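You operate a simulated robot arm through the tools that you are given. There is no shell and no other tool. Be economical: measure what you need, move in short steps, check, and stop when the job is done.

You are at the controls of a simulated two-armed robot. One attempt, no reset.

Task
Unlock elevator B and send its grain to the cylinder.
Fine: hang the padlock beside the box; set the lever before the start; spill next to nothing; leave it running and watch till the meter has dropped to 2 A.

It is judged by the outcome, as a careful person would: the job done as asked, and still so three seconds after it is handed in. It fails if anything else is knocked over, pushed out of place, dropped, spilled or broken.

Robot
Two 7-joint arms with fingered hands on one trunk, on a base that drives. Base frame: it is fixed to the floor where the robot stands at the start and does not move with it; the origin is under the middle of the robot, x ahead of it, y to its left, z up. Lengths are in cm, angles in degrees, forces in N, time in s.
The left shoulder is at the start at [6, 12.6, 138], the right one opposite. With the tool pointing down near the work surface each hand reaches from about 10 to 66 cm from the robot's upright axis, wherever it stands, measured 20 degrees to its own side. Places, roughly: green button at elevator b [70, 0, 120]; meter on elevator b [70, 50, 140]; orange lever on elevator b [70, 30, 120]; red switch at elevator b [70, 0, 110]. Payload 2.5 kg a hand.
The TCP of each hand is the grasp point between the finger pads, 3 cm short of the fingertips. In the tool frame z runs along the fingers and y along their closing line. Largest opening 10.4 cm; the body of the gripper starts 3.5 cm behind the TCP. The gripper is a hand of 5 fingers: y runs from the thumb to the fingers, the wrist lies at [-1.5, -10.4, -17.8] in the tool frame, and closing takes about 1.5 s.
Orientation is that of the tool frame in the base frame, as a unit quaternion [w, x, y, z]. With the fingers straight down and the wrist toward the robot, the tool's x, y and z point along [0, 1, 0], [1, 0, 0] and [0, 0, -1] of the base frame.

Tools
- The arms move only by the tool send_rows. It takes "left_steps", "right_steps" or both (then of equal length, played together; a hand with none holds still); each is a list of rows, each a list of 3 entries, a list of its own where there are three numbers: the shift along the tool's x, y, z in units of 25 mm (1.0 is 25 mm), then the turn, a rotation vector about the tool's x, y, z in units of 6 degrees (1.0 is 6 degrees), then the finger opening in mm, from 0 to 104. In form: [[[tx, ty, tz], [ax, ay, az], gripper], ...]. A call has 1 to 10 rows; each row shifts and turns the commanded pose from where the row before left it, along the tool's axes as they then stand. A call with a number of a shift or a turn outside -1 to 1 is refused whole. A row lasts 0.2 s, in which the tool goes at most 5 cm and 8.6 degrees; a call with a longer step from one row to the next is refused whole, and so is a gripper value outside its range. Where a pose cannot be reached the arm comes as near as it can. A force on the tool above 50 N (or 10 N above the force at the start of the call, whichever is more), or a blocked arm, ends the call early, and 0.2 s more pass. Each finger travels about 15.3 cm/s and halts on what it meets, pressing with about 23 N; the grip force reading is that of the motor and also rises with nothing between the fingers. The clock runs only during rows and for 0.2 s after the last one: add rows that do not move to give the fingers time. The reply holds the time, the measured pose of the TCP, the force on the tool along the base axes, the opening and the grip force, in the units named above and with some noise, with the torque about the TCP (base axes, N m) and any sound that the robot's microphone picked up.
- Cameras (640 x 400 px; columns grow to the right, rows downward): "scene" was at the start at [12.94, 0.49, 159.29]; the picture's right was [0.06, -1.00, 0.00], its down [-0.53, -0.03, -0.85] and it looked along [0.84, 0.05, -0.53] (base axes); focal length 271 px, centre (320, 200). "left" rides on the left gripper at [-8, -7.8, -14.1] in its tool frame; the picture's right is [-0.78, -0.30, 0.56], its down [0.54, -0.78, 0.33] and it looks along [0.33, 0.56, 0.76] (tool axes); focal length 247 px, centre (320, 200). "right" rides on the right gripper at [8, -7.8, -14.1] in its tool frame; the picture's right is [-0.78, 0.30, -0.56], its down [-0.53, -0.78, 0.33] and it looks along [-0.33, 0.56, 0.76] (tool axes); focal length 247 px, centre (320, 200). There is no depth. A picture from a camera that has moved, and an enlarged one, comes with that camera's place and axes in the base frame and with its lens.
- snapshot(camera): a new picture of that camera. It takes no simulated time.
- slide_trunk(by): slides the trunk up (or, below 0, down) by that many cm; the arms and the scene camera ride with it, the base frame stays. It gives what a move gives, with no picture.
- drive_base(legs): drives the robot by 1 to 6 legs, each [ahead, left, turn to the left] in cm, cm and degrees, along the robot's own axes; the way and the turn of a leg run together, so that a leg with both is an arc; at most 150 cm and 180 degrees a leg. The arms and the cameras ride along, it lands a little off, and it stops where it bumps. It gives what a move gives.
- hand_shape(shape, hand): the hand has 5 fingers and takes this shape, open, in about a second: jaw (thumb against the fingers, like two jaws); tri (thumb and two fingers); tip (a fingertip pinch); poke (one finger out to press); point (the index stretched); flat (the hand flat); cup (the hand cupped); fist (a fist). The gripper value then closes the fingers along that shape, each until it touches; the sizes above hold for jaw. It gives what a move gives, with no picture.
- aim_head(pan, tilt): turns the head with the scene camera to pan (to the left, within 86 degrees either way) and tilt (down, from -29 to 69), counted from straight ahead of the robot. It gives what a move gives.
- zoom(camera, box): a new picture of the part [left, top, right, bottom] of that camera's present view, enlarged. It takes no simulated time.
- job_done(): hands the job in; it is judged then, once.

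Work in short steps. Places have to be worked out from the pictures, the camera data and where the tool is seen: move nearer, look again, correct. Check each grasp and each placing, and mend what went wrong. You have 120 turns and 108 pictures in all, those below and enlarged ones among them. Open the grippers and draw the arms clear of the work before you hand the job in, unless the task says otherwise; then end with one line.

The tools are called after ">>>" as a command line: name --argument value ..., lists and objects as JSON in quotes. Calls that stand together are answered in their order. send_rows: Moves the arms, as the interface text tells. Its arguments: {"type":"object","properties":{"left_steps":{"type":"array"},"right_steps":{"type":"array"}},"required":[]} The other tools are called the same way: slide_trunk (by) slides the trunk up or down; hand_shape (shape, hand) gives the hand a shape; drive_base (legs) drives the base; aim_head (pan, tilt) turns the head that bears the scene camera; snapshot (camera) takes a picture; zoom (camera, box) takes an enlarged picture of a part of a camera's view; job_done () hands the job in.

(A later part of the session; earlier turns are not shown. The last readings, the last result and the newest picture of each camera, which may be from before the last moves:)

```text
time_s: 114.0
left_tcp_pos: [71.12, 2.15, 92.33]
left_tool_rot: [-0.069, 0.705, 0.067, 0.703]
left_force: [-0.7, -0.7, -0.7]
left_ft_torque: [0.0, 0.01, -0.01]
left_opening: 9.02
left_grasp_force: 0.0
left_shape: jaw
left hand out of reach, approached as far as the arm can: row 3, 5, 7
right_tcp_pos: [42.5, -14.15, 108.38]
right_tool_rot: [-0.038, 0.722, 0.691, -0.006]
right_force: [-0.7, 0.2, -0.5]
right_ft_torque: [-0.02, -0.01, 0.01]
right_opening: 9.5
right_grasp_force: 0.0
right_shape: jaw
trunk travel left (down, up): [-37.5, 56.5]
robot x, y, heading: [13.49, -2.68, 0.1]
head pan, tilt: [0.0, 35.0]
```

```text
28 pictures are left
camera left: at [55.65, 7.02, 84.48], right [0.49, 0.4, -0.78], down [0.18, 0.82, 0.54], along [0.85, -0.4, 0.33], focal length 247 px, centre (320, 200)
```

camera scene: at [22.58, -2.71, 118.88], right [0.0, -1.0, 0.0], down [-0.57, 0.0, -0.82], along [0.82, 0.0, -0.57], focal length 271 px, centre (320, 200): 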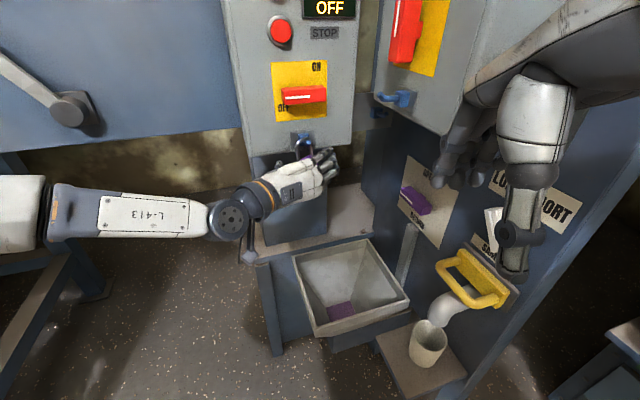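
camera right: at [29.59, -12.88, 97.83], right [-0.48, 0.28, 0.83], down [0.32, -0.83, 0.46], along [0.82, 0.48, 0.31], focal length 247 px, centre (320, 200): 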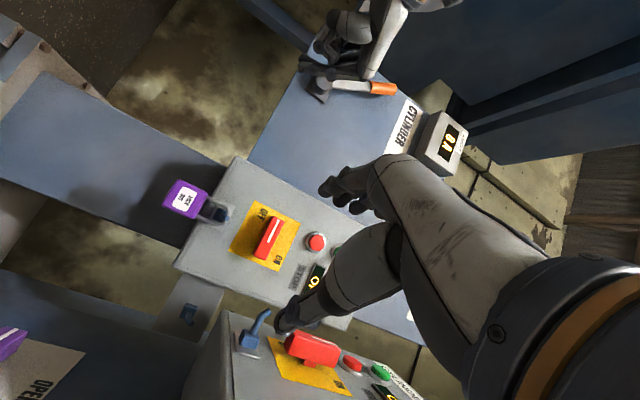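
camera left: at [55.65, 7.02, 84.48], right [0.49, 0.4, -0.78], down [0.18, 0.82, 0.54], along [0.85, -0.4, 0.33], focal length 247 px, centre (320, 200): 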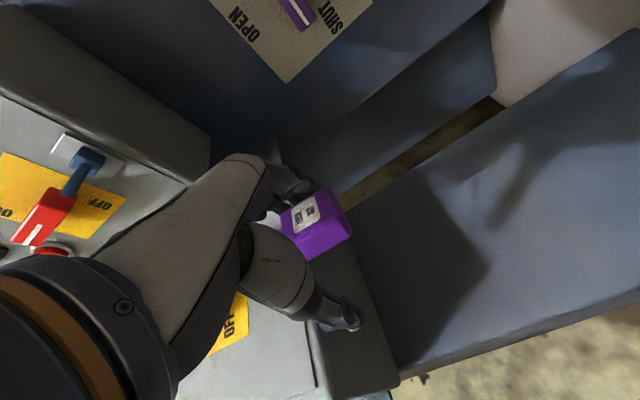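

Depth is right, but the hand is 2 cm too far left; I drive right 1.8 cm, then close gently.

>>> drive_base --legs '[[0, -1.8, 0]]'

>>> send_rows --left_steps '[[[0, 0, 0], [0, 0, 0], 75], [[0, 0, 0], [0, 0, 0], 65], [[0, 0, 0], [0, 0, 0], 58], [[0, 0, 0], [0, 0, 0], 52], [[0, 0, 0], [0, 0, 0], 48], [[0, 0, 0], [0, 0, 0], 44], [[0, 0, 0], [0, 0, 0], 44]]'

>>> zoom --camera "scene" --box '[240, 80, 400, 220]'

```text
time_s: 114.7
left_tcp_pos: [70.91, 0.2, 92.45]
left_tool_rot: [-0.069, 0.705, 0.067, 0.703]
left_force: [-1.1, -0.3, 0.0]
left_ft_torque: [-0.01, 0.01, 0.01]
left_opening: 8.98
left_grasp_force: 0.1
left_shape: jaw
right_tcp_pos: [42.29, -16.0, 108.32]
right_tool_rot: [-0.038, 0.723, 0.69, -0.007]
right_force: [-11.0, -0.8, -6.7]
right_ft_torque: [0.23, 0.09, -0.39]
right_opening: 9.51
right_grasp_force: 0.1
right_shape: jaw
trunk travel left (down, up): [-37.5, 56.5]
robot x, y, heading: [13.35, -4.9, 0.1]
head pan, tilt: [0.0, 35.0]
```

```text
time_s: 116.3
left_tcp_pos: [70.92, 0.07, 92.38]
left_tool_rot: [-0.069, 0.704, 0.067, 0.704]
left_force: [-0.6, -0.1, -0.7]
left_ft_torque: [0.02, -0.02, 0.0]
left_opening: 4.47
left_grasp_force: 0.1
left_shape: jaw
right_tcp_pos: [42.24, -15.99, 108.34]
right_tool_rot: [-0.038, 0.722, 0.691, -0.007]
right_force: [-10.7, -0.5, -6.6]
right_ft_torque: [0.19, 0.03, -0.35]
right_opening: 9.52
right_grasp_force: 0.0
right_shape: jaw
trunk travel left (down, up): [-37.5, 56.5]
robot x, y, heading: [13.55, -4.38, 0.4]
head pan, tilt: [0.0, 35.0]
```

```text
2.86 times, centred on (320, 150) of scene
camera zoom: at [25.93, -4.53, 118.89], right [0.0, -1.0, 0.0], down [-0.57, 0.0, -0.82], along [0.82, 0.0, -0.57], focal length 774 px, centre (320, 343)
```

zoom: 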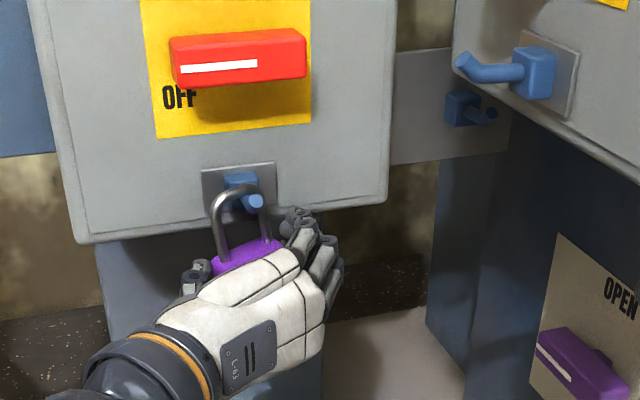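

It still isn't gripped at 4.5 cm and stays square. I close further, and pull the right hand back from its light contact.

>>> send_rows --left_steps '[[[0, 0, 0], [0, 0, 0], 41], [[0, 0, 0], [0, 0, 0], 38], [[0, 0, 0], [0, 0, 0], 35], [[0, 0, 0], [0, 0, 0], 32], [[0, 0, 0], [0, 0, 0], 30], [[0, 0, 0], [0, 0, 0], 30]]' --right_steps '[[[0, -0.4, 0], [0, 0, 0], 95], [[0, -0.4, 0], [0, 0, 0], 95], [[0, -0.4, 0], [0, 0, 0], 95], [[0, 0, 0], [0, 0, 0], 95], [[0, 0, 0], [0, 0, 0], 95], [[0, 0, 0], [0, 0, 0], 95]]'

>>> zoom --camera "scene" --box '[240, 80, 400, 220]'

```text
time_s: 117.7
left_tcp_pos: [71.06, 0.17, 92.41]
left_tool_rot: [-0.069, 0.705, 0.066, 0.703]
left_force: [-1.3, 0.6, 0.2]
left_ft_torque: [-0.06, 0.0, 0.0]
left_opening: 3.77
left_grasp_force: 22.9
left_shape: jaw
right_tcp_pos: [39.45, -15.8, 108.53]
right_tool_rot: [-0.038, 0.722, 0.691, -0.007]
right_force: [-0.9, 0.0, -1.0]
right_ft_torque: [-0.03, 0.02, 0.0]
right_opening: 9.52
right_grasp_force: 0.2
right_shape: jaw
trunk travel left (down, up): [-37.5, 56.5]
robot x, y, heading: [13.4, -4.73, 0.4]
head pan, tilt: [0.0, 35.0]
```

```text
2.86 times, centred on (320, 150) of scene
camera zoom: at [26.02, -4.5, 118.88], right [0.0, -1.0, 0.0], down [-0.57, 0.0, -0.82], along [0.82, 0.0, -0.57], focal length 774 px, centre (320, 343)
```

zoom: 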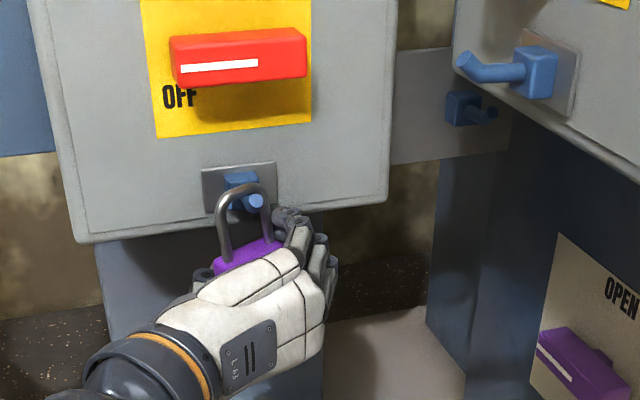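

Gripped square (3.8 cm, 23 N). I lift ≈1.8 cm and draw it back off the hook.

>>> send_rows --left_steps '[[[0.25, 0, 0], [0, 0, 0], 30], [[0.25, 0, 0], [0, 0, 0], 30], [[0.22, 0, 0], [0, 0, 0], 30], [[0, 0, 0], [0, 0, 0], 30]]'

>>> zoom --camera "scene" --box '[240, 80, 400, 220]'

```text
time_s: 118.7
left_tcp_pos: [71.03, 0.2, 94.1]
left_tool_rot: [-0.068, 0.706, 0.066, 0.702]
left_force: [-0.8, -0.2, -1.1]
left_ft_torque: [0.02, -0.01, -0.01]
left_opening: 3.76
left_grasp_force: 22.9
left_shape: jaw
right_tcp_pos: [39.42, -16.01, 108.48]
right_tool_rot: [-0.038, 0.723, 0.69, -0.008]
right_force: [0.1, 0.5, 0.2]
right_ft_torque: [0.0, 0.0, -0.01]
right_opening: 9.48
right_grasp_force: 0.1
right_shape: jaw
trunk travel left (down, up): [-37.5, 56.5]
robot x, y, heading: [13.19, -4.59, -0.1]
head pan, tilt: [0.0, 35.0]
```

```text
2.86 times, centred on (320, 150) of scene
camera zoom: at [26.04, -4.51, 118.87], right [0.0, -1.0, 0.0], down [-0.57, 0.0, -0.82], along [0.82, 0.0, -0.57], focal length 774 px, centre (320, 343)
```

zoom: 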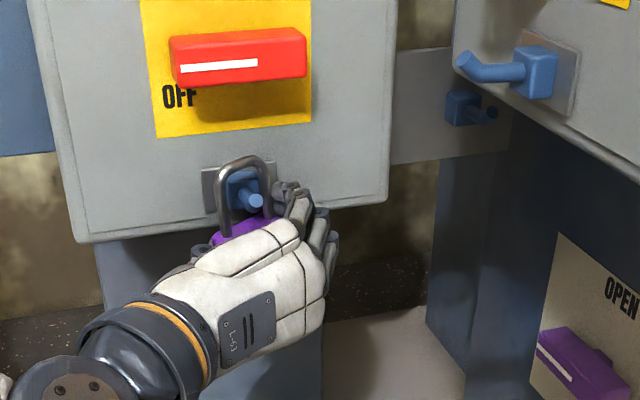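

The rod shows freely within the loop. I draw straight back 5 cm.

>>> send_rows --left_steps '[[[0, -0.08, -0.4], [0, 0, 0], 30], [[0, -0.08, -0.4], [0, 0, 0], 30], [[0, -0.08, -0.4], [0, 0, 0], 30], [[0, -0.08, -0.4], [0, 0, 0], 30], [[0, -0.08, -0.4], [0, 0, 0], 30]]'

>>> zoom --camera "scene" --box '[240, 80, 400, 220]'

```text
time_s: 119.9
left_tcp_pos: [65.86, 0.33, 94.14]
left_tool_rot: [-0.07, 0.705, 0.067, 0.703]
left_force: [0.4, -0.3, -1.1]
left_ft_torque: [0.03, -0.02, 0.0]
left_opening: 3.83
left_grasp_force: 22.7
left_shape: jaw
right_tcp_pos: [39.39, -15.87, 108.59]
right_tool_rot: [-0.038, 0.722, 0.691, -0.008]
right_force: [-0.3, -0.2, 0.5]
right_ft_torque: [-0.02, 0.01, -0.02]
right_opening: 9.5
right_grasp_force: 0.1
right_shape: jaw
trunk travel left (down, up): [-37.5, 56.5]
robot x, y, heading: [13.21, -4.69, -0.2]
head pan, tilt: [0.0, 35.0]
```

```text
2.86 times, centred on (320, 150) of scene
camera zoom: at [26.03, -4.51, 118.87], right [0.0, -1.0, 0.0], down [-0.57, 0.0, -0.82], along [0.82, 0.0, -0.57], focal length 774 px, centre (320, 343)
```

zoom: 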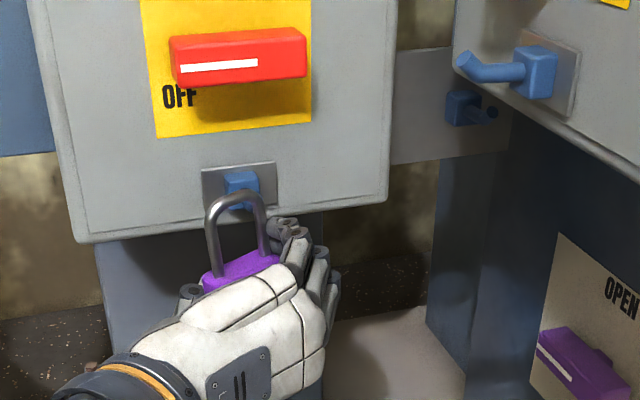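

The padlock is off and held. The peg's rest pose for the hand should be ≈(77.5, -14.8, 95.6). To reach it well I back off 5 cm while turning the base 16° right.

>>> drive_base --legs '[[-5, 0, 0], [0, 0, -16]]'

>>> snapshot --camera "scene"

```text
time_s: 121.8
left_tcp_pos: [60.25, -14.51, 94.05]
left_tool_rot: [0.029, 0.708, -0.032, 0.705]
left_force: [0.0, 0.5, -0.8]
left_ft_torque: [0.03, 0.03, -0.01]
left_opening: 3.8
left_grasp_force: 22.9
left_shape: jaw
right_tcp_pos: [30.38, -22.6, 108.45]
right_tool_rot: [-0.039, 0.811, 0.584, -0.002]
right_force: [0.0, -0.3, -0.2]
right_ft_torque: [0.02, 0.0, -0.04]
right_opening: 9.52
right_grasp_force: 0.1
right_shape: jaw
trunk travel left (down, up): [-37.5, 56.5]
robot x, y, heading: [7.88, -4.61, -15.7]
head pan, tilt: [0.0, 35.0]
```

```text
23 pictures are left
camera scene: at [20.59, -8.03, 118.87], right [-0.27, -0.96, 0.0], down [-0.55, 0.16, -0.82], along [0.79, -0.22, -0.57], focal length 271 px, centre (320, 200)
```

scene: 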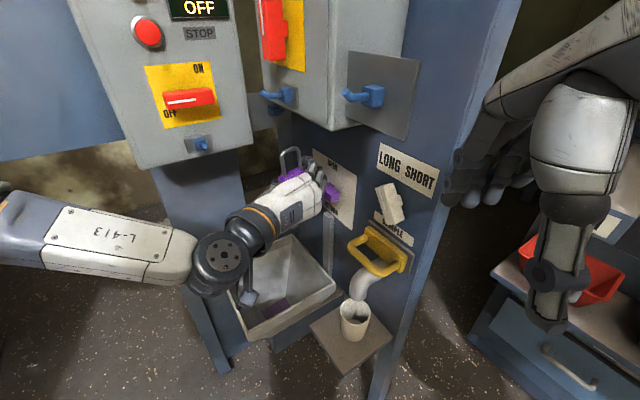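

Well placed. I restore the hand's yaw to +11° and raise it to the insertion height.

>>> send_rows --left_steps '[[[0.2, 0, 0], [0.45, 0, 0], 30], [[0.2, 0, 0], [0.45, 0, 0], 30], [[0.2, 0, 0], [0.45, 0, 0], 30], [[0.2, 0, 0], [0.45, 0, 0], 30], [[0.2, 0, 0], [0.45, 0, 0], 30], [[0.16, 0, 0], [0.42, 0, 0], 30]]'

>>> drive_base --legs '[[6, 1.5, 0]]'

>>> zoom --camera "scene" --box '[200, 60, 380, 220]'

```text
time_s: 123.2
left_tcp_pos: [60.51, -13.07, 97.47]
left_tool_rot: [-0.07, 0.704, 0.067, 0.703]
left_force: [0.6, 0.2, -0.8]
left_ft_torque: [0.0, -0.04, 0.02]
left_opening: 3.8
left_grasp_force: 23.0
left_shape: jaw
left hand out of reach, approached as far as the arm can: row 5, 6
right_tcp_pos: [30.36, -22.59, 108.53]
right_tool_rot: [-0.039, 0.811, 0.584, -0.002]
right_force: [0.3, -0.4, 0.1]
right_ft_torque: [0.01, 0.05, -0.02]
right_opening: 9.49
right_grasp_force: 0.0
right_shape: jaw
trunk travel left (down, up): [-37.5, 56.5]
robot x, y, heading: [7.97, -4.29, -15.7]
head pan, tilt: [0.0, 35.0]
```

```text
time_s: 124.2
left_tcp_pos: [66.81, -13.42, 97.63]
left_tool_rot: [-0.069, 0.704, 0.067, 0.704]
left_force: [0.0, -0.5, -0.5]
left_ft_torque: [-0.01, 0.0, 0.0]
left_opening: 3.79
left_grasp_force: 22.4
left_shape: jaw
right_tcp_pos: [36.6, -22.78, 108.53]
right_tool_rot: [-0.04, 0.81, 0.585, -0.003]
right_force: [0.3, -0.5, -0.2]
right_ft_torque: [0.01, 0.01, -0.02]
right_opening: 9.5
right_grasp_force: 0.1
right_shape: jaw
trunk travel left (down, up): [-37.5, 56.5]
robot x, y, heading: [14.4, -4.98, -15.8]
head pan, tilt: [0.0, 35.0]
```

```text
2.50 times, centred on (290, 140) of scene
camera zoom: at [26.83, -8.23, 118.87], right [-0.27, -0.96, 0.0], down [-0.55, 0.16, -0.82], along [0.79, -0.22, -0.57], focal length 677 px, centre (395, 350)
```

zoom: 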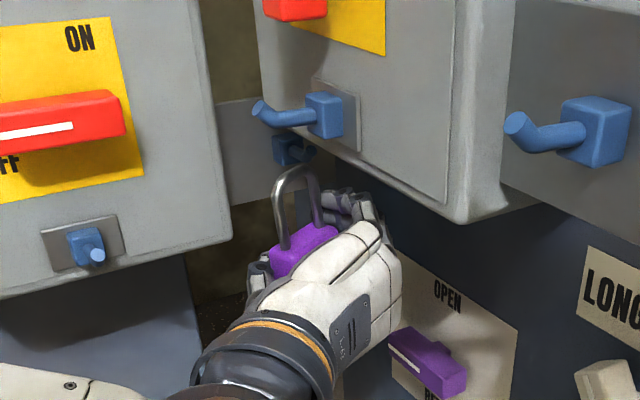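

Shackle faces the peg. I move forward ≈5.5 cm and 1 cm right, just short of the rod tip, then check.

>>> send_rows --left_steps '[[[0, 0.135, 0.347], [0, 0, 0], 30], [[0, 0.135, 0.347], [0, 0, 0], 30], [[0, 0.135, 0.347], [0, 0, 0], 30], [[0, 0.135, 0.347], [0, 0, 0], 30], [[0, 0.135, 0.347], [0, 0, 0], 30], [[0, 0.135, 0.347], [0, 0, 0], 30]]'

>>> zoom --camera "scene" --box '[230, 80, 350, 180]'

>>> snapshot --camera "left"

```text
time_s: 125.6
left_tcp_pos: [72.16, -13.46, 97.82]
left_tool_rot: [-0.07, 0.705, 0.066, 0.703]
left_force: [-0.8, -0.4, -1.6]
left_ft_torque: [0.0, -0.01, 0.04]
left_opening: 3.82
left_grasp_force: 22.9
left_shape: jaw
left hand out of reach, approached as far as the arm can: row 4, 6
right_tcp_pos: [36.56, -22.76, 108.45]
right_tool_rot: [-0.038, 0.81, 0.585, -0.001]
right_force: [-0.9, 0.0, -0.5]
right_ft_torque: [-0.07, -0.02, 0.0]
right_opening: 9.52
right_grasp_force: 0.0
right_shape: jaw
trunk travel left (down, up): [-37.5, 56.5]
robot x, y, heading: [14.78, -4.69, -16.0]
head pan, tilt: [0.0, 35.0]
```

```text
4.00 times, centred on (290, 130) of scene
camera zoom: at [26.81, -8.23, 118.87], right [-0.27, -0.96, 0.0], down [-0.55, 0.16, -0.82], along [0.79, -0.22, -0.57], focal length 1084 px, centre (440, 480)
```

zoom: 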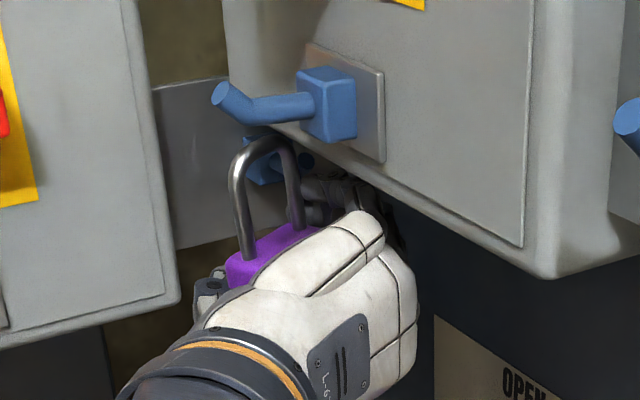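

```text
20 pictures are left
camera left: at [56.75, -8.47, 89.9], right [0.49, 0.4, -0.78], down [0.18, 0.82, 0.54], along [0.85, -0.4, 0.33], focal length 247 px, centre (320, 200)
```

left: 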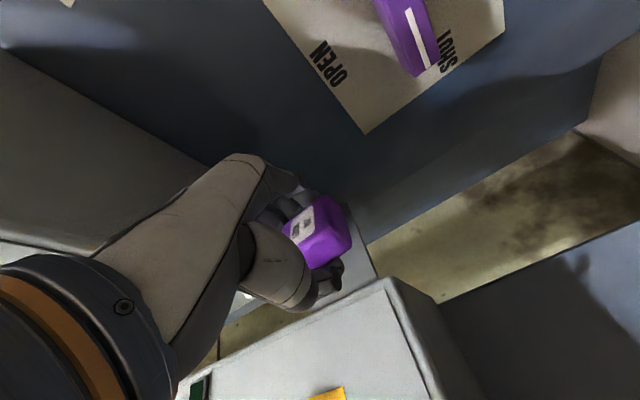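

The rod tip is still ≈1.9 cm right of the loop's middle. I turn the base 2° right to shift the hand, then check.

>>> drive_base --legs '[[0, 0, -2.2]]'

>>> zoom --camera "scene" --box '[210, 80, 330, 180]'

```text
time_s: 126.3
left_tcp_pos: [71.69, -15.78, 97.75]
left_tool_rot: [-0.056, 0.705, 0.052, 0.705]
left_force: [-0.8, -0.2, -1.0]
left_ft_torque: [0.04, -0.01, 0.01]
left_opening: 3.82
left_grasp_force: 23.0
left_shape: jaw
right_tcp_pos: [35.87, -23.65, 108.61]
right_tool_rot: [-0.039, 0.822, 0.569, -0.001]
right_force: [0.0, -0.1, -0.2]
right_ft_torque: [0.0, 0.0, 0.0]
right_opening: 9.5
right_grasp_force: 0.0
right_shape: jaw
trunk travel left (down, up): [-37.5, 56.5]
robot x, y, heading: [14.54, -4.74, -18.2]
head pan, tilt: [0.0, 35.0]
```

```text
4.00 times, centred on (270, 130) of scene
camera zoom: at [26.66, -8.7, 118.87], right [-0.31, -0.95, 0.0], down [-0.55, 0.18, -0.82], along [0.78, -0.25, -0.57], focal length 1084 px, centre (520, 480)
```

zoom: 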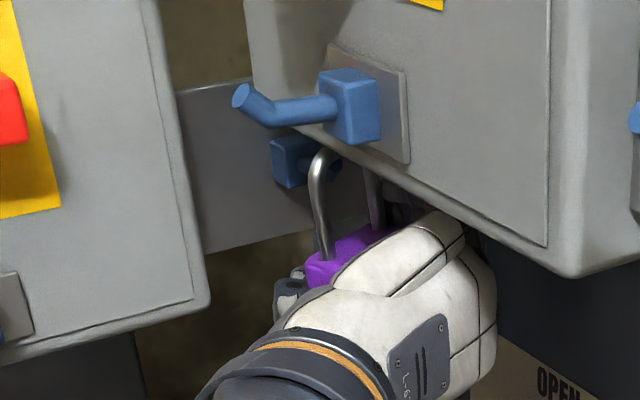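

The loop now brackets the rod tip. I drive forward 5.3 cm in x with 0.6 cm left, threading the rod.

>>> drive_base --legs '[[4.8, 2.2, 0]]'

>>> zoom --camera "scene" --box '[190, 80, 310, 180]'

```text
time_s: 127.3
left_tcp_pos: [76.87, -15.09, 97.7]
left_tool_rot: [-0.055, 0.706, 0.053, 0.704]
left_force: [0.4, 0.8, -1.3]
left_ft_torque: [-0.03, 0.0, 0.0]
left_opening: 3.8
left_grasp_force: 23.0
left_shape: jaw
right_tcp_pos: [41.11, -22.96, 108.47]
right_tool_rot: [-0.04, 0.821, 0.569, -0.002]
right_force: [-1.6, 6.2, -3.8]
right_ft_torque: [0.27, 0.24, 0.26]
right_opening: 9.51
right_grasp_force: 0.1
right_shape: jaw
trunk travel left (down, up): [-37.5, 56.5]
robot x, y, heading: [19.26, -4.56, -18.0]
head pan, tilt: [0.0, 35.0]
```

```text
4.00 times, centred on (250, 130) of scene
camera zoom: at [31.91, -8.07, 118.87], right [-0.31, -0.95, 0.0], down [-0.55, 0.18, -0.82], along [0.78, -0.25, -0.57], focal length 1084 px, centre (600, 480)
```

zoom: 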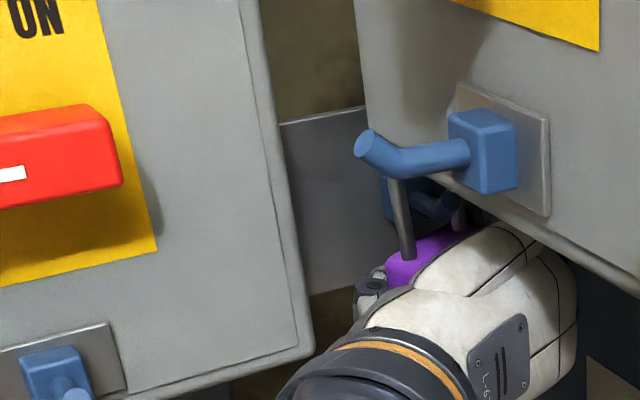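

The rod lies between the shackle's legs. I go 0.7 cm deeper, then lower ≈1.8 cm; the right hand backs off its light touch.

>>> send_rows --left_steps '[[[0, 0.03, 0.15], [0, 0, 0], 30], [[0, 0.03, 0.15], [0, 0, 0], 30], [[-0.2, 0, 0], [0, 0, 0], 30], [[-0.2, 0, 0], [0, 0, 0], 30], [[-0.2, 0, 0], [0, 0, 0], 30], [[0, 0, 0], [0, 0, 0], 30]]' --right_steps '[[[0, -0.4, 0], [0, 0, 0], 95], [[0, -0.4, 0], [0, 0, 0], 95], [[0, -0.4, 0], [0, 0, 0], 95], [[0, -0.4, 0], [0, 0, 0], 95], [[0, 0, 0], [0, 0, 0], 95], [[0, 0, 0], [0, 0, 0], 95]]'

>>> zoom --camera "scene" --box '[190, 80, 310, 180]'

```text
time_s: 128.8
left_tcp_pos: [77.65, -14.73, 96.44]
left_tool_rot: [-0.055, 0.707, 0.051, 0.703]
left_force: [1.0, -1.8, -0.5]
left_ft_torque: [0.1, 0.03, -0.01]
left_opening: 3.78
left_grasp_force: 22.0
left_shape: jaw
left hand out of reach, approached as far as the arm can: row 4
right_tcp_pos: [37.55, -21.79, 108.73]
right_tool_rot: [-0.045, 0.823, 0.566, -0.002]
right_force: [10.8, 0.0, -7.6]
right_ft_torque: [-0.17, 0.68, -0.17]
right_opening: 9.5
right_grasp_force: 0.1
right_shape: jaw
trunk travel left (down, up): [-37.5, 56.5]
robot x, y, heading: [19.98, -3.77, -18.1]
head pan, tilt: [0.0, 35.0]
stopped in row 6 (right hand): the force on the tool passed its limit at 50 N (the readings are from after the stop); the commanded pose is now the measured one
```

```text
4.00 times, centred on (250, 130) of scene
camera zoom: at [31.78, -8.5, 118.78], right [-0.35, -0.94, 0.0], down [-0.55, 0.2, -0.81], along [0.76, -0.29, -0.58], focal length 1084 px, centre (600, 480)
```

zoom: 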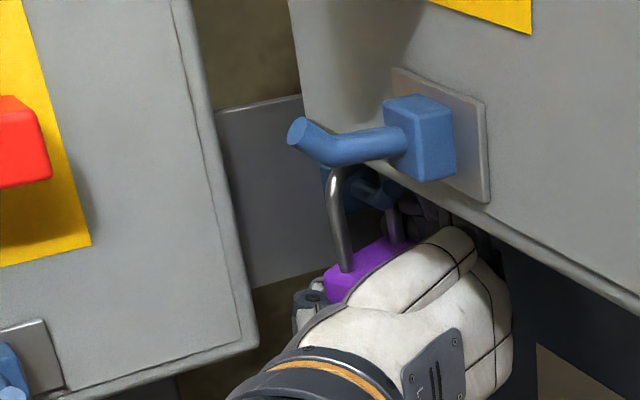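

The rod is through the loop. The right hand overpressed backward (likely against my own body), so I ease it forward 1.2 cm, and lower both with the trunk by 1 cm.

>>> send_rows --right_steps '[[[0, 0.25, 0], [0, 0, 0], 95], [[0, 0.25, 0], [0, 0, 0], 95], [[0, 0, 0], [0, 0, 0], 95]]'

>>> slide_trunk --by -1

>>> snapshot --camera "scene"

```text
time_s: 129.6
left_tcp_pos: [77.72, -14.65, 96.41]
left_tool_rot: [-0.055, 0.706, 0.051, 0.704]
left_force: [1.0, -2.6, 0.5]
left_ft_torque: [0.17, 0.06, -0.01]
left_opening: 3.8
left_grasp_force: 22.9
left_shape: jaw
right_tcp_pos: [38.61, -22.26, 108.52]
right_tool_rot: [-0.043, 0.823, 0.567, -0.001]
right_force: [0.3, 0.5, -0.4]
right_ft_torque: [0.05, 0.0, 0.01]
right_opening: 9.51
right_grasp_force: 0.1
right_shape: jaw
trunk travel left (down, up): [-37.5, 56.5]
robot x, y, heading: [20.26, -4.31, -18.4]
head pan, tilt: [0.0, 35.0]
```

```text
time_s: 130.2
left_tcp_pos: [77.65, -14.71, 95.45]
left_tool_rot: [-0.055, 0.707, 0.051, 0.703]
left_force: [1.6, -2.4, -0.6]
left_ft_torque: [0.23, 0.08, -0.02]
left_opening: 3.79
left_grasp_force: 23.3
left_shape: jaw
right_tcp_pos: [38.65, -22.25, 107.65]
right_tool_rot: [-0.043, 0.823, 0.566, -0.002]
right_force: [0.7, 0.0, 0.2]
right_ft_torque: [0.02, 0.04, -0.03]
right_opening: 9.51
right_grasp_force: 0.2
right_shape: jaw
trunk travel left (down, up): [-36.5, 57.5]
robot x, y, heading: [19.66, -4.22, -18.0]
head pan, tilt: [0.0, 35.0]
```

```text
16 pictures are left
camera scene: at [31.94, -8.15, 117.86], right [-0.31, -0.95, 0.0], down [-0.55, 0.18, -0.82], along [0.78, -0.25, -0.57], focal length 271 px, centre (320, 200)
```

scene: 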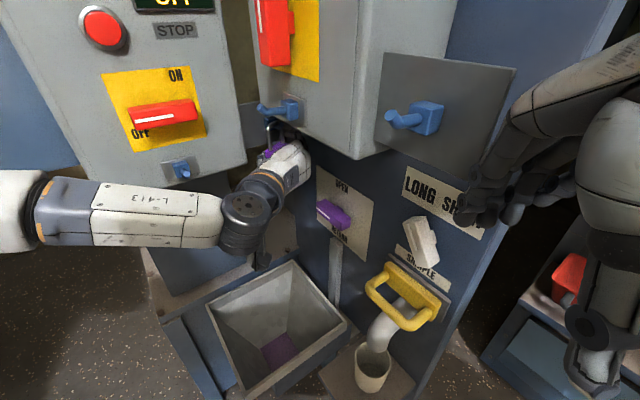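

Height is at the computed rest. I open the fingers slightly and check that the lock hangs.

>>> slide_trunk --by -0.4

>>> send_rows --left_steps '[[[0, 0, 0], [0, 0, 0], 42], [[0, 0, 0], [0, 0, 0], 48], [[0, 0, 0], [0, 0, 0], 55], [[0, 0, 0], [0, 0, 0], 60], [[0, 0, 0], [0, 0, 0], 60]]'

>>> zoom --camera "scene" --box '[210, 80, 330, 180]'

```text
time_s: 130.7
left_tcp_pos: [77.58, -14.71, 95.34]
left_tool_rot: [-0.054, 0.704, 0.053, 0.706]
left_force: [0.4, -2.3, 6.6]
left_ft_torque: [0.09, 0.01, 0.0]
left_opening: 3.77
left_grasp_force: 23.4
left_shape: jaw
right_tcp_pos: [38.62, -22.32, 107.26]
right_tool_rot: [-0.043, 0.823, 0.566, -0.002]
right_force: [0.3, 0.5, 0.1]
right_ft_torque: [0.0, 0.01, 0.02]
right_opening: 9.51
right_grasp_force: 0.0
right_shape: jaw
trunk travel left (down, up): [-36.1, 57.9]
robot x, y, heading: [19.96, -3.99, -18.0]
head pan, tilt: [0.0, 35.0]
```

```text
time_s: 131.9
left_tcp_pos: [77.63, -14.7, 94.99]
left_tool_rot: [-0.054, 0.707, 0.051, 0.704]
left_force: [-0.4, -0.9, -0.2]
left_ft_torque: [-0.02, 0.01, 0.02]
left_opening: 5.92
left_grasp_force: 0.0
left_shape: jaw
right_tcp_pos: [38.61, -22.27, 107.16]
right_tool_rot: [-0.043, 0.822, 0.567, -0.001]
right_force: [-0.2, -0.1, -0.4]
right_ft_torque: [0.01, 0.02, -0.01]
right_opening: 9.52
right_grasp_force: 0.1
right_shape: jaw
trunk travel left (down, up): [-36.1, 57.9]
robot x, y, heading: [19.58, -4.09, -17.9]
head pan, tilt: [0.0, 35.0]
```

```text
4.00 times, centred on (270, 130) of scene
camera zoom: at [31.92, -8.12, 117.47], right [-0.31, -0.95, 0.0], down [-0.55, 0.18, -0.82], along [0.78, -0.25, -0.57], focal length 1084 px, centre (520, 480)
```

zoom: 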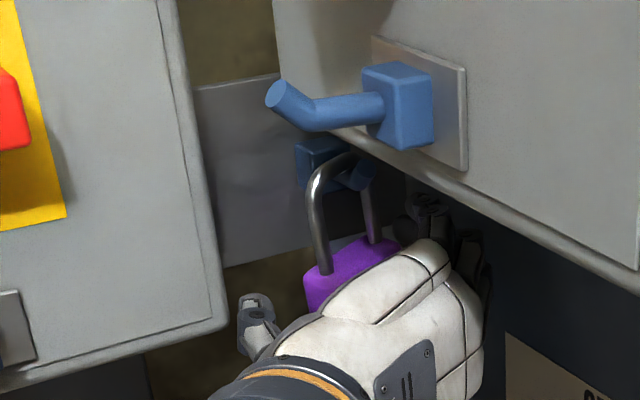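

The lock hangs on the peg with the rod's upturned end through the shackle. I withdraw the open hand straight back.

>>> send_rows --left_steps '[[[0, 0, -0.3], [0, 0, 0], 62], [[0, 0, -0.35], [0, 0, 0], 64], [[0, 0, -0.35], [0, 0, 0], 66], [[0, 0, -0.35], [0, 0, 0], 68], [[0, 0, -0.35], [0, 0, 0], 70], [[0, 0, -0.35], [0, 0, 0], 70], [[0, 0, -0.35], [0, 0, 0], 70], [[0, 0, -0.35], [0, 0, 0], 70]]'

>>> snapshot --camera "scene"

```text
time_s: 133.7
left_tcp_pos: [71.01, -14.54, 95.37]
left_tool_rot: [-0.054, 0.706, 0.051, 0.704]
left_force: [-1.0, -0.3, -0.4]
left_ft_torque: [0.02, -0.01, 0.05]
left_opening: 6.96
left_grasp_force: 0.1
left_shape: jaw
left hand out of reach, approached as far as the arm can: row 4, 6, 8
right_tcp_pos: [38.62, -22.16, 107.16]
right_tool_rot: [-0.044, 0.823, 0.566, -0.001]
right_force: [0.0, -0.1, -0.3]
right_ft_torque: [0.01, -0.03, -0.01]
right_opening: 9.5
right_grasp_force: 0.1
right_shape: jaw
trunk travel left (down, up): [-36.1, 57.9]
robot x, y, heading: [19.68, -4.35, -18.0]
head pan, tilt: [0.0, 35.0]
```

```text
14 pictures are left
camera scene: at [31.92, -8.12, 117.48], right [-0.31, -0.95, 0.0], down [-0.55, 0.18, -0.82], along [0.78, -0.25, -0.57], focal length 271 px, centre (320, 200)
```

scene: 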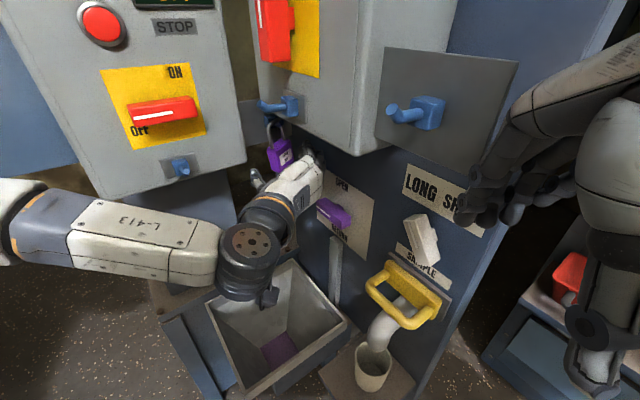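

The padlock hangs beside the box. Now the switch: I back away and turn to face the box again.

>>> drive_base --legs '[[-8, 0, 0], [0, 0, 18]]'

>>> send_rows --left_steps '[[[0, 0, 0], [0, 0, -0.9], 80], [[0, 0, 0], [0, 0, -0.9], 80], [[0, 0, 0], [0, 0, -0.9], 80], [[0, 0, 0], [0, 0, -0.9], 80], [[0, 0, 0], [0, 0, -0.9], 80], [[0, 0, 0], [0, 0, -0.9], 80], [[0, 0, 0], [0, 0, -0.9], 80], [[0, 0, 0], [0, 0, -0.9], 80], [[0, 0, 0], [0, 0, -0.9], 80], [[0, 0, 0], [0, 0, -0.9], 80]]'

>>> send_rows --left_steps '[[[0, 0, 0], [0, 0, -0.9], 80], [[0, 0, 0], [0, 0, -0.9], 80], [[0, 0, 0], [0, 0, -0.9], 80], [[0, 0, 0], [0, 0, -0.9], 80], [[0, 0, 0], [0, 0, -0.9], 80], [[0, 0, 0], [0, 0, -0.9], 80], [[0, 0, 0], [0, 0, -0.9], 80]]'

```text
time_s: 135.8
left_tcp_pos: [64.17, 4.23, 95.38]
left_tool_rot: [-0.163, 0.69, 0.161, 0.687]
left_force: [0.4, 1.0, -0.9]
left_ft_torque: [0.02, 0.01, 0.02]
left_opening: 6.98
left_grasp_force: 0.1
left_shape: jaw
right_tcp_pos: [35.76, -12.98, 107.19]
right_tool_rot: [-0.043, 0.724, 0.688, -0.009]
right_force: [-0.3, 1.0, 0.9]
right_ft_torque: [0.02, 0.04, 0.01]
right_opening: 9.49
right_grasp_force: 0.1
right_shape: jaw
trunk travel left (down, up): [-36.1, 57.9]
robot x, y, heading: [12.02, -1.62, -0.1]
head pan, tilt: [0.0, 35.0]
```

```text
time_s: 138.0
left_tcp_pos: [63.33, 9.83, 98.47]
left_tool_rot: [0.166, 0.543, 0.456, 0.686]
left_force: [-0.8, -0.5, 0.4]
left_ft_torque: [0.05, 0.01, 0.06]
left_opening: 7.96
left_grasp_force: 0.0
left_shape: jaw
left hand out of reach, approached as far as the arm can: row 2, 3, 4, 5, 6, 7, 8, 9, 10
right_tcp_pos: [35.72, -13.05, 107.01]
right_tool_rot: [-0.043, 0.724, 0.688, -0.008]
right_force: [-0.7, 0.2, -0.6]
right_ft_torque: [0.03, -0.01, -0.01]
right_opening: 9.53
right_grasp_force: 0.1
right_shape: jaw
trunk travel left (down, up): [-36.1, 57.9]
robot x, y, heading: [12.04, -1.23, -0.1]
head pan, tilt: [0.0, 35.0]
```

```text
time_s: 139.6
left_tcp_pos: [64.93, 15.44, 103.23]
left_tool_rot: [0.381, 0.367, 0.606, 0.594]
left_force: [0.2, -0.6, 0.0]
left_ft_torque: [-0.01, -0.02, 0.01]
left_opening: 7.98
left_grasp_force: 0.1
left_shape: jaw
left hand out of reach, approached as far as the arm can: row 1, 2, 3, 4, 5, 6, 7
right_tcp_pos: [35.65, -12.97, 107.18]
right_tool_rot: [-0.043, 0.724, 0.688, -0.008]
right_force: [0.3, 0.0, 0.7]
right_ft_torque: [0.0, -0.03, 0.0]
right_opening: 9.5
right_grasp_force: 0.1
right_shape: jaw
trunk travel left (down, up): [-36.1, 57.9]
robot x, y, heading: [11.91, -1.45, -0.1]
head pan, tilt: [0.0, 35.0]
```

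The closing line is now vertical but the hand is yawed 26° left; I take that out and move toward the switch's front.

>>> send_rows --left_steps '[[[0, 0, 0], [0, -0.72, 0], 70], [[0, 0, 0], [0, -0.72, 0], 70], [[0, 0, 0], [0, -0.72, 0], 70], [[0, 0, 0], [0, -0.72, 0], 70], [[0, 0, 0], [0, -0.72, 0], 70], [[0, 0, 0], [0, -0.72, 0], 70]]'

>>> send_rows --left_steps '[[[-0.6, 0.1, 0], [0, 0, 0], 70], [[-0.6, 0.1, 0], [0, 0, 0], 70], [[-0.6, 0.1, 0], [0, 0, 0], 70], [[-0.6, 0.1, 0], [0, 0, 0], 70], [[-0.6, 0.1, 0], [0, 0, 0], 70], [[-0.6, 0.1, 0], [0, 0, 0], 70], [[-0.6, 0.1, 0], [0, 0, 0], 70], [[-0.6, 0.1, 0], [0, 0, 0], 70], [[-0.6, 0.1, 0], [0, 0, 0], 70], [[-0.6, 0.1, 0], [0, 0, 0], 70]]'

```text
time_s: 141.0
left_tcp_pos: [64.77, 15.5, 103.24]
left_tool_rot: [0.506, 0.489, 0.506, 0.498]
left_force: [-0.5, 0.9, 1.0]
left_ft_torque: [-0.01, -0.05, 0.01]
left_opening: 7.04
left_grasp_force: 0.1
left_shape: jaw
right_tcp_pos: [35.74, -13.05, 107.27]
right_tool_rot: [-0.043, 0.724, 0.688, -0.008]
right_force: [-0.6, -0.1, -0.1]
right_ft_torque: [0.0, -0.01, 0.05]
right_opening: 9.49
right_grasp_force: 0.1
right_shape: jaw
trunk travel left (down, up): [-36.1, 57.9]
robot x, y, heading: [12.24, -1.64, -0.0]
head pan, tilt: [0.0, 35.0]
```

```text
time_s: 143.2
left_tcp_pos: [63.91, 4.91, 107.87]
left_tool_rot: [0.505, 0.491, 0.505, 0.498]
left_force: [-0.3, -0.8, -0.2]
left_ft_torque: [-0.01, 0.01, -0.02]
left_opening: 7.03
left_grasp_force: 0.1
left_shape: jaw
left hand out of reach, approached as far as the arm can: row 7, 8, 9, 10
right_tcp_pos: [35.74, -12.91, 107.17]
right_tool_rot: [-0.043, 0.724, 0.688, -0.008]
right_force: [-0.4, 0.1, 0.0]
right_ft_torque: [0.03, -0.01, 0.0]
right_opening: 9.5
right_grasp_force: 0.1
right_shape: jaw
trunk travel left (down, up): [-36.1, 57.9]
robot x, y, heading: [12.17, -1.6, -0.1]
head pan, tilt: [0.0, 35.0]
```

Orientation is right. A 5° base turn brings the hand in line with the switch; then I look.

>>> drive_base --legs '[[0, 0, -5]]'

>>> send_rows --left_steps '[[[0, -0.35, 0], [0, 0, 0], 70], [[0, -0.35, 0], [0, 0, 0], 70]]'

>>> snapshot --camera "left"

>>> snapshot --camera "scene"

```text
time_s: 144.1
left_tcp_pos: [64.27, 0.38, 107.86]
left_tool_rot: [0.528, 0.511, 0.484, 0.475]
left_force: [1.4, -1.1, 0.4]
left_ft_torque: [0.04, 0.01, -0.02]
left_opening: 7.04
left_grasp_force: 0.1
left_shape: jaw
right_tcp_pos: [34.75, -15.1, 107.18]
right_tool_rot: [-0.043, 0.753, 0.656, -0.007]
right_force: [-0.8, -0.2, 1.2]
right_ft_torque: [-0.01, 0.02, 0.01]
right_opening: 9.48
right_grasp_force: 0.0
right_shape: jaw
trunk travel left (down, up): [-36.1, 57.9]
robot x, y, heading: [12.0, -1.93, -5.0]
head pan, tilt: [0.0, 35.0]
```

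```text
time_s: 144.7
left_tcp_pos: [64.22, 0.86, 106.39]
left_tool_rot: [0.527, 0.512, 0.484, 0.476]
left_force: [0.4, -0.6, 0.8]
left_ft_torque: [0.01, -0.02, 0.0]
left_opening: 7.01
left_grasp_force: 0.1
left_shape: jaw
left hand out of reach, approached as far as the arm can: row 2
right_tcp_pos: [34.66, -14.97, 107.24]
right_tool_rot: [-0.043, 0.753, 0.656, -0.006]
right_force: [0.1, 0.8, 0.6]
right_ft_torque: [-0.02, 0.02, 0.0]
right_opening: 9.54
right_grasp_force: 0.0
right_shape: jaw
trunk travel left (down, up): [-36.1, 57.9]
robot x, y, heading: [11.93, -1.4, -4.9]
head pan, tilt: [0.0, 35.0]
```

```text
13 pictures are left
camera left: at [49.45, -6.03, 98.78], right [0.5, -0.82, -0.27], down [0.38, 0.49, -0.79], along [0.78, 0.29, 0.55], focal length 247 px, centre (320, 200)
```

left: 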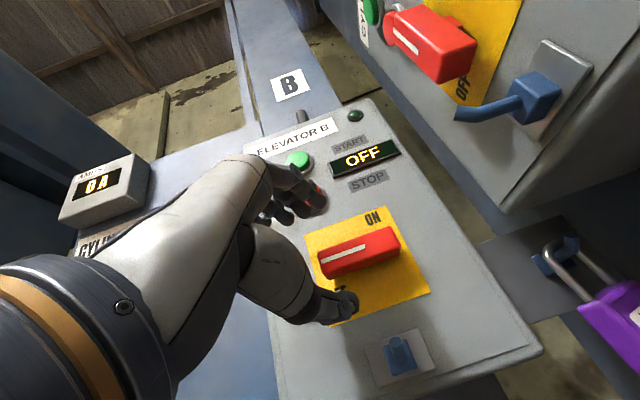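

```text
12 pictures are left
camera scene: at [24.94, -2.8, 117.48], right [-0.09, -1.0, 0.0], down [-0.57, 0.05, -0.82], along [0.82, -0.07, -0.57], focal length 271 px, centre (320, 200)
```

scene: 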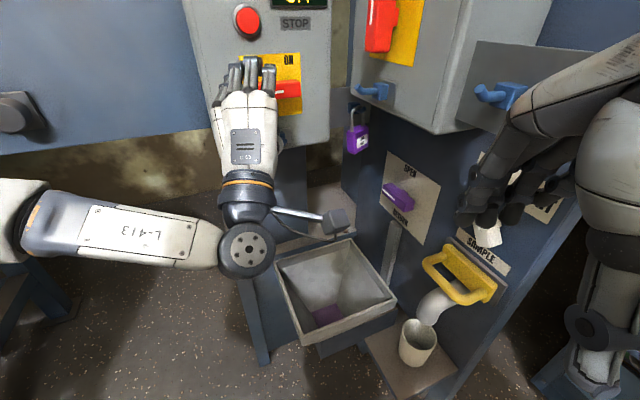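

Switch handle ≈ (73, 0.4, 107). I advance 7 cm with 6 cm opening so thumb and fingers pass below and above it.

>>> send_rows --left_steps '[[[0, 0.12, 0.45], [0, 0, 0], 62], [[0, 0.1, 0.45], [0, 0, 0], 62], [[0, 0, 0.45], [0, 0, 0], 62], [[0, 0, 0.45], [0, 0, 0], 62], [[0, 0, 0.45], [0, 0, 0], 62], [[0, 0, 0.45], [0, 0, 0], 62], [[0, 0, 0.2], [0, 0, 0], 62]]'

>>> snapshot --camera "left"

```text
time_s: 146.3
left_tcp_pos: [70.17, 2.24, 108.07]
left_tool_rot: [0.53, 0.511, 0.48, 0.476]
left_force: [-25.1, -2.6, -1.1]
left_ft_torque: [0.1, -0.84, 0.53]
left_opening: 6.21
left_grasp_force: 0.0
left_shape: jaw
left hand out of reach, approached as far as the arm can: row 3, 4, 5, 6
right_tcp_pos: [34.28, -15.02, 107.15]
right_tool_rot: [-0.042, 0.754, 0.656, -0.006]
right_force: [-0.3, 0.3, 0.7]
right_ft_torque: [0.02, -0.01, 0.03]
right_opening: 9.49
right_grasp_force: 0.1
right_shape: jaw
trunk travel left (down, up): [-36.1, 57.9]
robot x, y, heading: [11.88, -1.8, -4.9]
head pan, tilt: [0.0, 35.0]
```

```text
11 pictures are left
camera left: at [55.54, -4.7, 100.32], right [0.49, -0.83, -0.27], down [0.39, 0.49, -0.78], along [0.78, 0.28, 0.56], focal length 247 px, centre (320, 200)
```

left: 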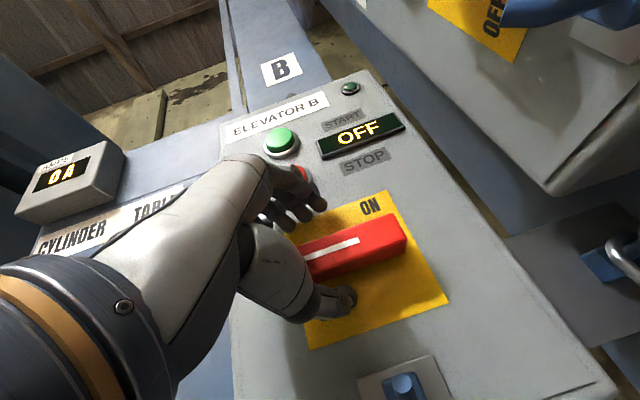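

Handle is between thumb and fingers, but a fingertip presses the plate (25 N) and I'm ≈1.8 cm left of centre. I ease back, shift right by a small base turn, and close.

>>> send_rows --left_steps '[[[0, -0.1, -0.2], [0, 0, 0], 62], [[0, 0, 0], [0, 0, 0], 62]]'

>>> drive_base --legs '[[0, 0, -1.9]]'

>>> send_rows --left_steps '[[[0, 0, 0], [0, 0, 0], 50], [[0, 0, 0], [0, 0, 0], 40], [[0, 0, 0], [0, 0, 0], 30], [[0, 0, 0], [0, 0, 0], 22], [[0, 0, 0], [0, 0, 0], 14], [[0, 0, 0], [0, 0, 0], 14]]'

>>> snapshot --camera "left"

```text
time_s: 146.9
left_tcp_pos: [70.08, 2.37, 107.44]
left_tool_rot: [0.527, 0.512, 0.483, 0.476]
left_force: [-17.2, -3.3, 1.1]
left_ft_torque: [0.16, -0.66, 0.34]
left_opening: 6.24
left_grasp_force: 0.0
left_shape: jaw
right_tcp_pos: [34.45, -15.03, 107.21]
right_tool_rot: [-0.042, 0.753, 0.656, -0.005]
right_force: [0.5, 0.6, -0.1]
right_ft_torque: [0.02, -0.01, 0.02]
right_opening: 9.5
right_grasp_force: 0.0
right_shape: jaw
trunk travel left (down, up): [-36.1, 57.9]
robot x, y, heading: [11.9, -1.41, -4.9]
head pan, tilt: [0.0, 35.0]
```

```text
time_s: 147.7
left_tcp_pos: [70.37, 0.33, 107.21]
left_tool_rot: [0.534, 0.521, 0.476, 0.466]
left_force: [-1.1, -2.2, 1.1]
left_ft_torque: [0.03, -0.1, 0.08]
left_opening: 6.23
left_grasp_force: 0.1
left_shape: jaw
right_tcp_pos: [34.15, -15.77, 107.12]
right_tool_rot: [-0.044, 0.764, 0.644, -0.006]
right_force: [-0.7, 0.8, -0.3]
right_ft_torque: [0.04, 0.0, 0.01]
right_opening: 9.48
right_grasp_force: 0.0
right_shape: jaw
trunk travel left (down, up): [-36.1, 57.9]
robot x, y, heading: [12.08, -1.52, -6.9]
head pan, tilt: [0.0, 35.0]
```

```text
time_s: 149.1
left_tcp_pos: [70.43, 0.35, 107.23]
left_tool_rot: [0.534, 0.522, 0.476, 0.465]
left_force: [-6.4, -1.5, -3.5]
left_ft_torque: [0.01, 0.14, -0.01]
left_opening: 1.57
left_grasp_force: 0.1
left_shape: jaw
right_tcp_pos: [34.23, -15.87, 107.23]
right_tool_rot: [-0.043, 0.764, 0.643, -0.005]
right_force: [0.0, 0.2, 0.6]
right_ft_torque: [0.01, 0.05, 0.0]
right_opening: 9.51
right_grasp_force: 0.0
right_shape: jaw
trunk travel left (down, up): [-36.1, 57.9]
robot x, y, heading: [12.54, -1.66, -7.1]
head pan, tilt: [0.0, 35.0]
```

```text
10 pictures are left
camera left: at [55.43, -6.11, 99.68], right [0.47, -0.84, -0.28], down [0.39, 0.48, -0.79], along [0.79, 0.26, 0.55], focal length 247 px, centre (320, 200)
```

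left: 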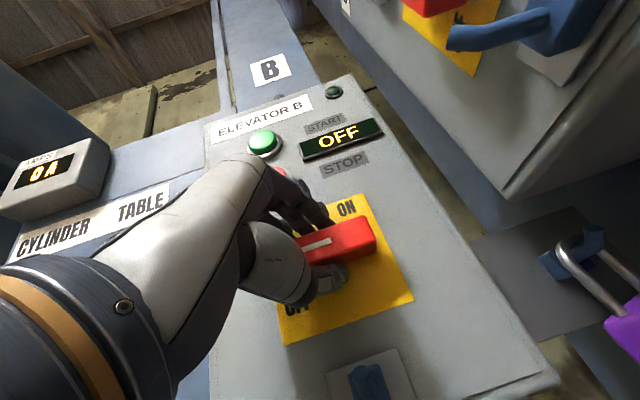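

Nearly on the handle; I close fully and then roll clockwise in steps.

>>> send_rows --left_steps '[[[0, 0, 0], [0, 0, 0], 8], [[0, 0, 0], [0, 0, 0], 4], [[0, 0, 0], [0, 0, 0], 4], [[0, 0, 0], [0, 0, 0.7], 4], [[0, 0, 0], [0, 0, 0.7], 4], [[0, 0, 0], [0, 0, 0.7], 4], [[0, 0, 0], [0, 0, 0.7], 4], [[0, 0, 0], [0, 0, 0.7], 4]]'

>>> send_rows --left_steps '[[[0, 0, 0], [0, 0, 0.8], 4], [[0, 0, 0], [0, 0, 0.8], 4], [[0, 0, 0], [0, 0, 0.8], 4], [[0, 0, 0], [0, 0, 0.8], 4], [[0, 0, 0], [0, 0, 0.8], 4], [[0, 0, 0], [0, 0, 0.8], 4], [[0, 0, 0], [0, 0, 0.8], 4]]'

>>> snapshot --camera "left"

```text
time_s: 150.9
left_tcp_pos: [70.35, 0.56, 107.22]
left_tool_rot: [0.439, 0.598, 0.375, 0.556]
left_force: [0.8, 3.6, -4.4]
left_ft_torque: [-0.13, 0.18, 0.1]
left_opening: 1.53
left_grasp_force: 23.3
left_shape: jaw
right_tcp_pos: [34.31, -15.67, 107.19]
right_tool_rot: [-0.043, 0.764, 0.644, -0.007]
right_force: [0.0, 0.3, 0.1]
right_ft_torque: [0.0, 0.01, -0.02]
right_opening: 9.48
right_grasp_force: 0.0
right_shape: jaw
trunk travel left (down, up): [-36.1, 57.9]
robot x, y, heading: [12.33, -1.8, -6.8]
head pan, tilt: [0.0, 35.0]
```

```text
time_s: 152.5
left_tcp_pos: [70.45, 0.52, 107.26]
left_tool_rot: [0.26, 0.682, 0.184, 0.658]
left_force: [-5.7, 7.7, -8.6]
left_ft_torque: [-0.07, 0.49, 0.35]
left_opening: 1.67
left_grasp_force: 22.9
left_shape: jaw
right_tcp_pos: [34.32, -15.65, 107.16]
right_tool_rot: [-0.042, 0.764, 0.644, -0.007]
right_force: [0.5, 0.3, 0.0]
right_ft_torque: [-0.02, 0.03, -0.04]
right_opening: 9.49
right_grasp_force: 0.0
right_shape: jaw
trunk travel left (down, up): [-36.1, 57.9]
robot x, y, heading: [12.16, -1.8, -7.0]
head pan, tilt: [0.0, 35.0]
```

```text
9 pictures are left
camera left: at [56.57, 3.6, 96.24], right [0.53, -0.29, -0.8], down [0.44, 0.9, -0.03], along [0.73, -0.33, 0.6], focal length 247 px, centre (320, 200)
```

left: 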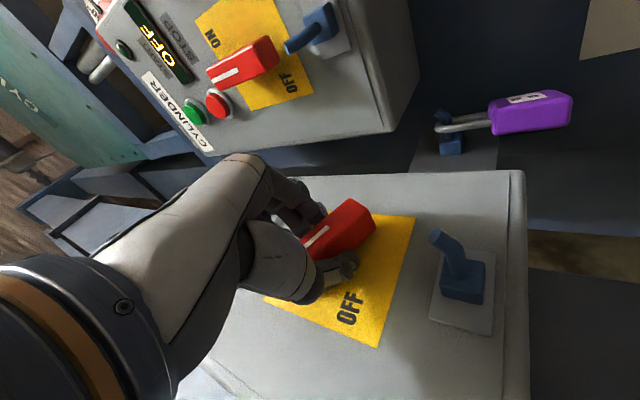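

The handle follows (≈55° so far). I continue another ≈38°.

>>> send_rows --left_steps '[[[0, 0, 0], [0, 0, 0.8], 4], [[0, 0, 0], [0, 0, 0.8], 4], [[0, 0, 0], [0, 0, 0.8], 4], [[0, 0, 0], [0, 0, 0.8], 4], [[0, 0, 0], [0, 0, 0.8], 4], [[0, 0, 0], [0, 0, 0.8], 4], [[0, 0, 0], [0, 0, 0.8], 4], [[0, 0, 0], [0, 0, 0.8], 4]]'

>>> zoom --camera "left" --box '[220, 120, 440, 380]'

```text
time_s: 154.3
left_tcp_pos: [70.24, 0.44, 107.35]
left_tool_rot: [0.03, 0.703, -0.05, 0.709]
left_force: [-7.7, 9.0, -3.6]
left_ft_torque: [-0.08, 0.43, 0.65]
left_opening: 1.76
left_grasp_force: 22.5
left_shape: jaw
right_tcp_pos: [34.15, -15.78, 107.22]
right_tool_rot: [-0.043, 0.765, 0.643, -0.007]
right_force: [0.7, -0.5, 0.6]
right_ft_torque: [0.01, -0.01, 0.03]
right_opening: 9.5
right_grasp_force: 0.0
right_shape: jaw
trunk travel left (down, up): [-36.1, 57.9]
robot x, y, heading: [12.26, -1.52, -7.1]
head pan, tilt: [0.0, 35.0]
```

```text
1.54 times, centred on (330, 250) of left
camera zoom: at [57.26, 10.09, 99.59], right [0.59, 0.25, -0.76], down [0.41, 0.72, 0.56], along [0.69, -0.65, 0.32], focal length 380 px, centre (305, 123)
```

zoom: 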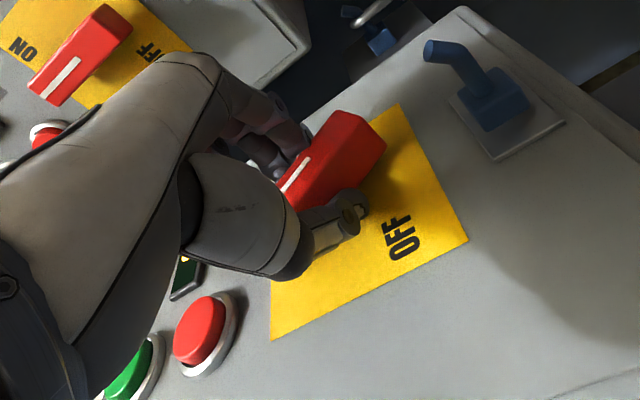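

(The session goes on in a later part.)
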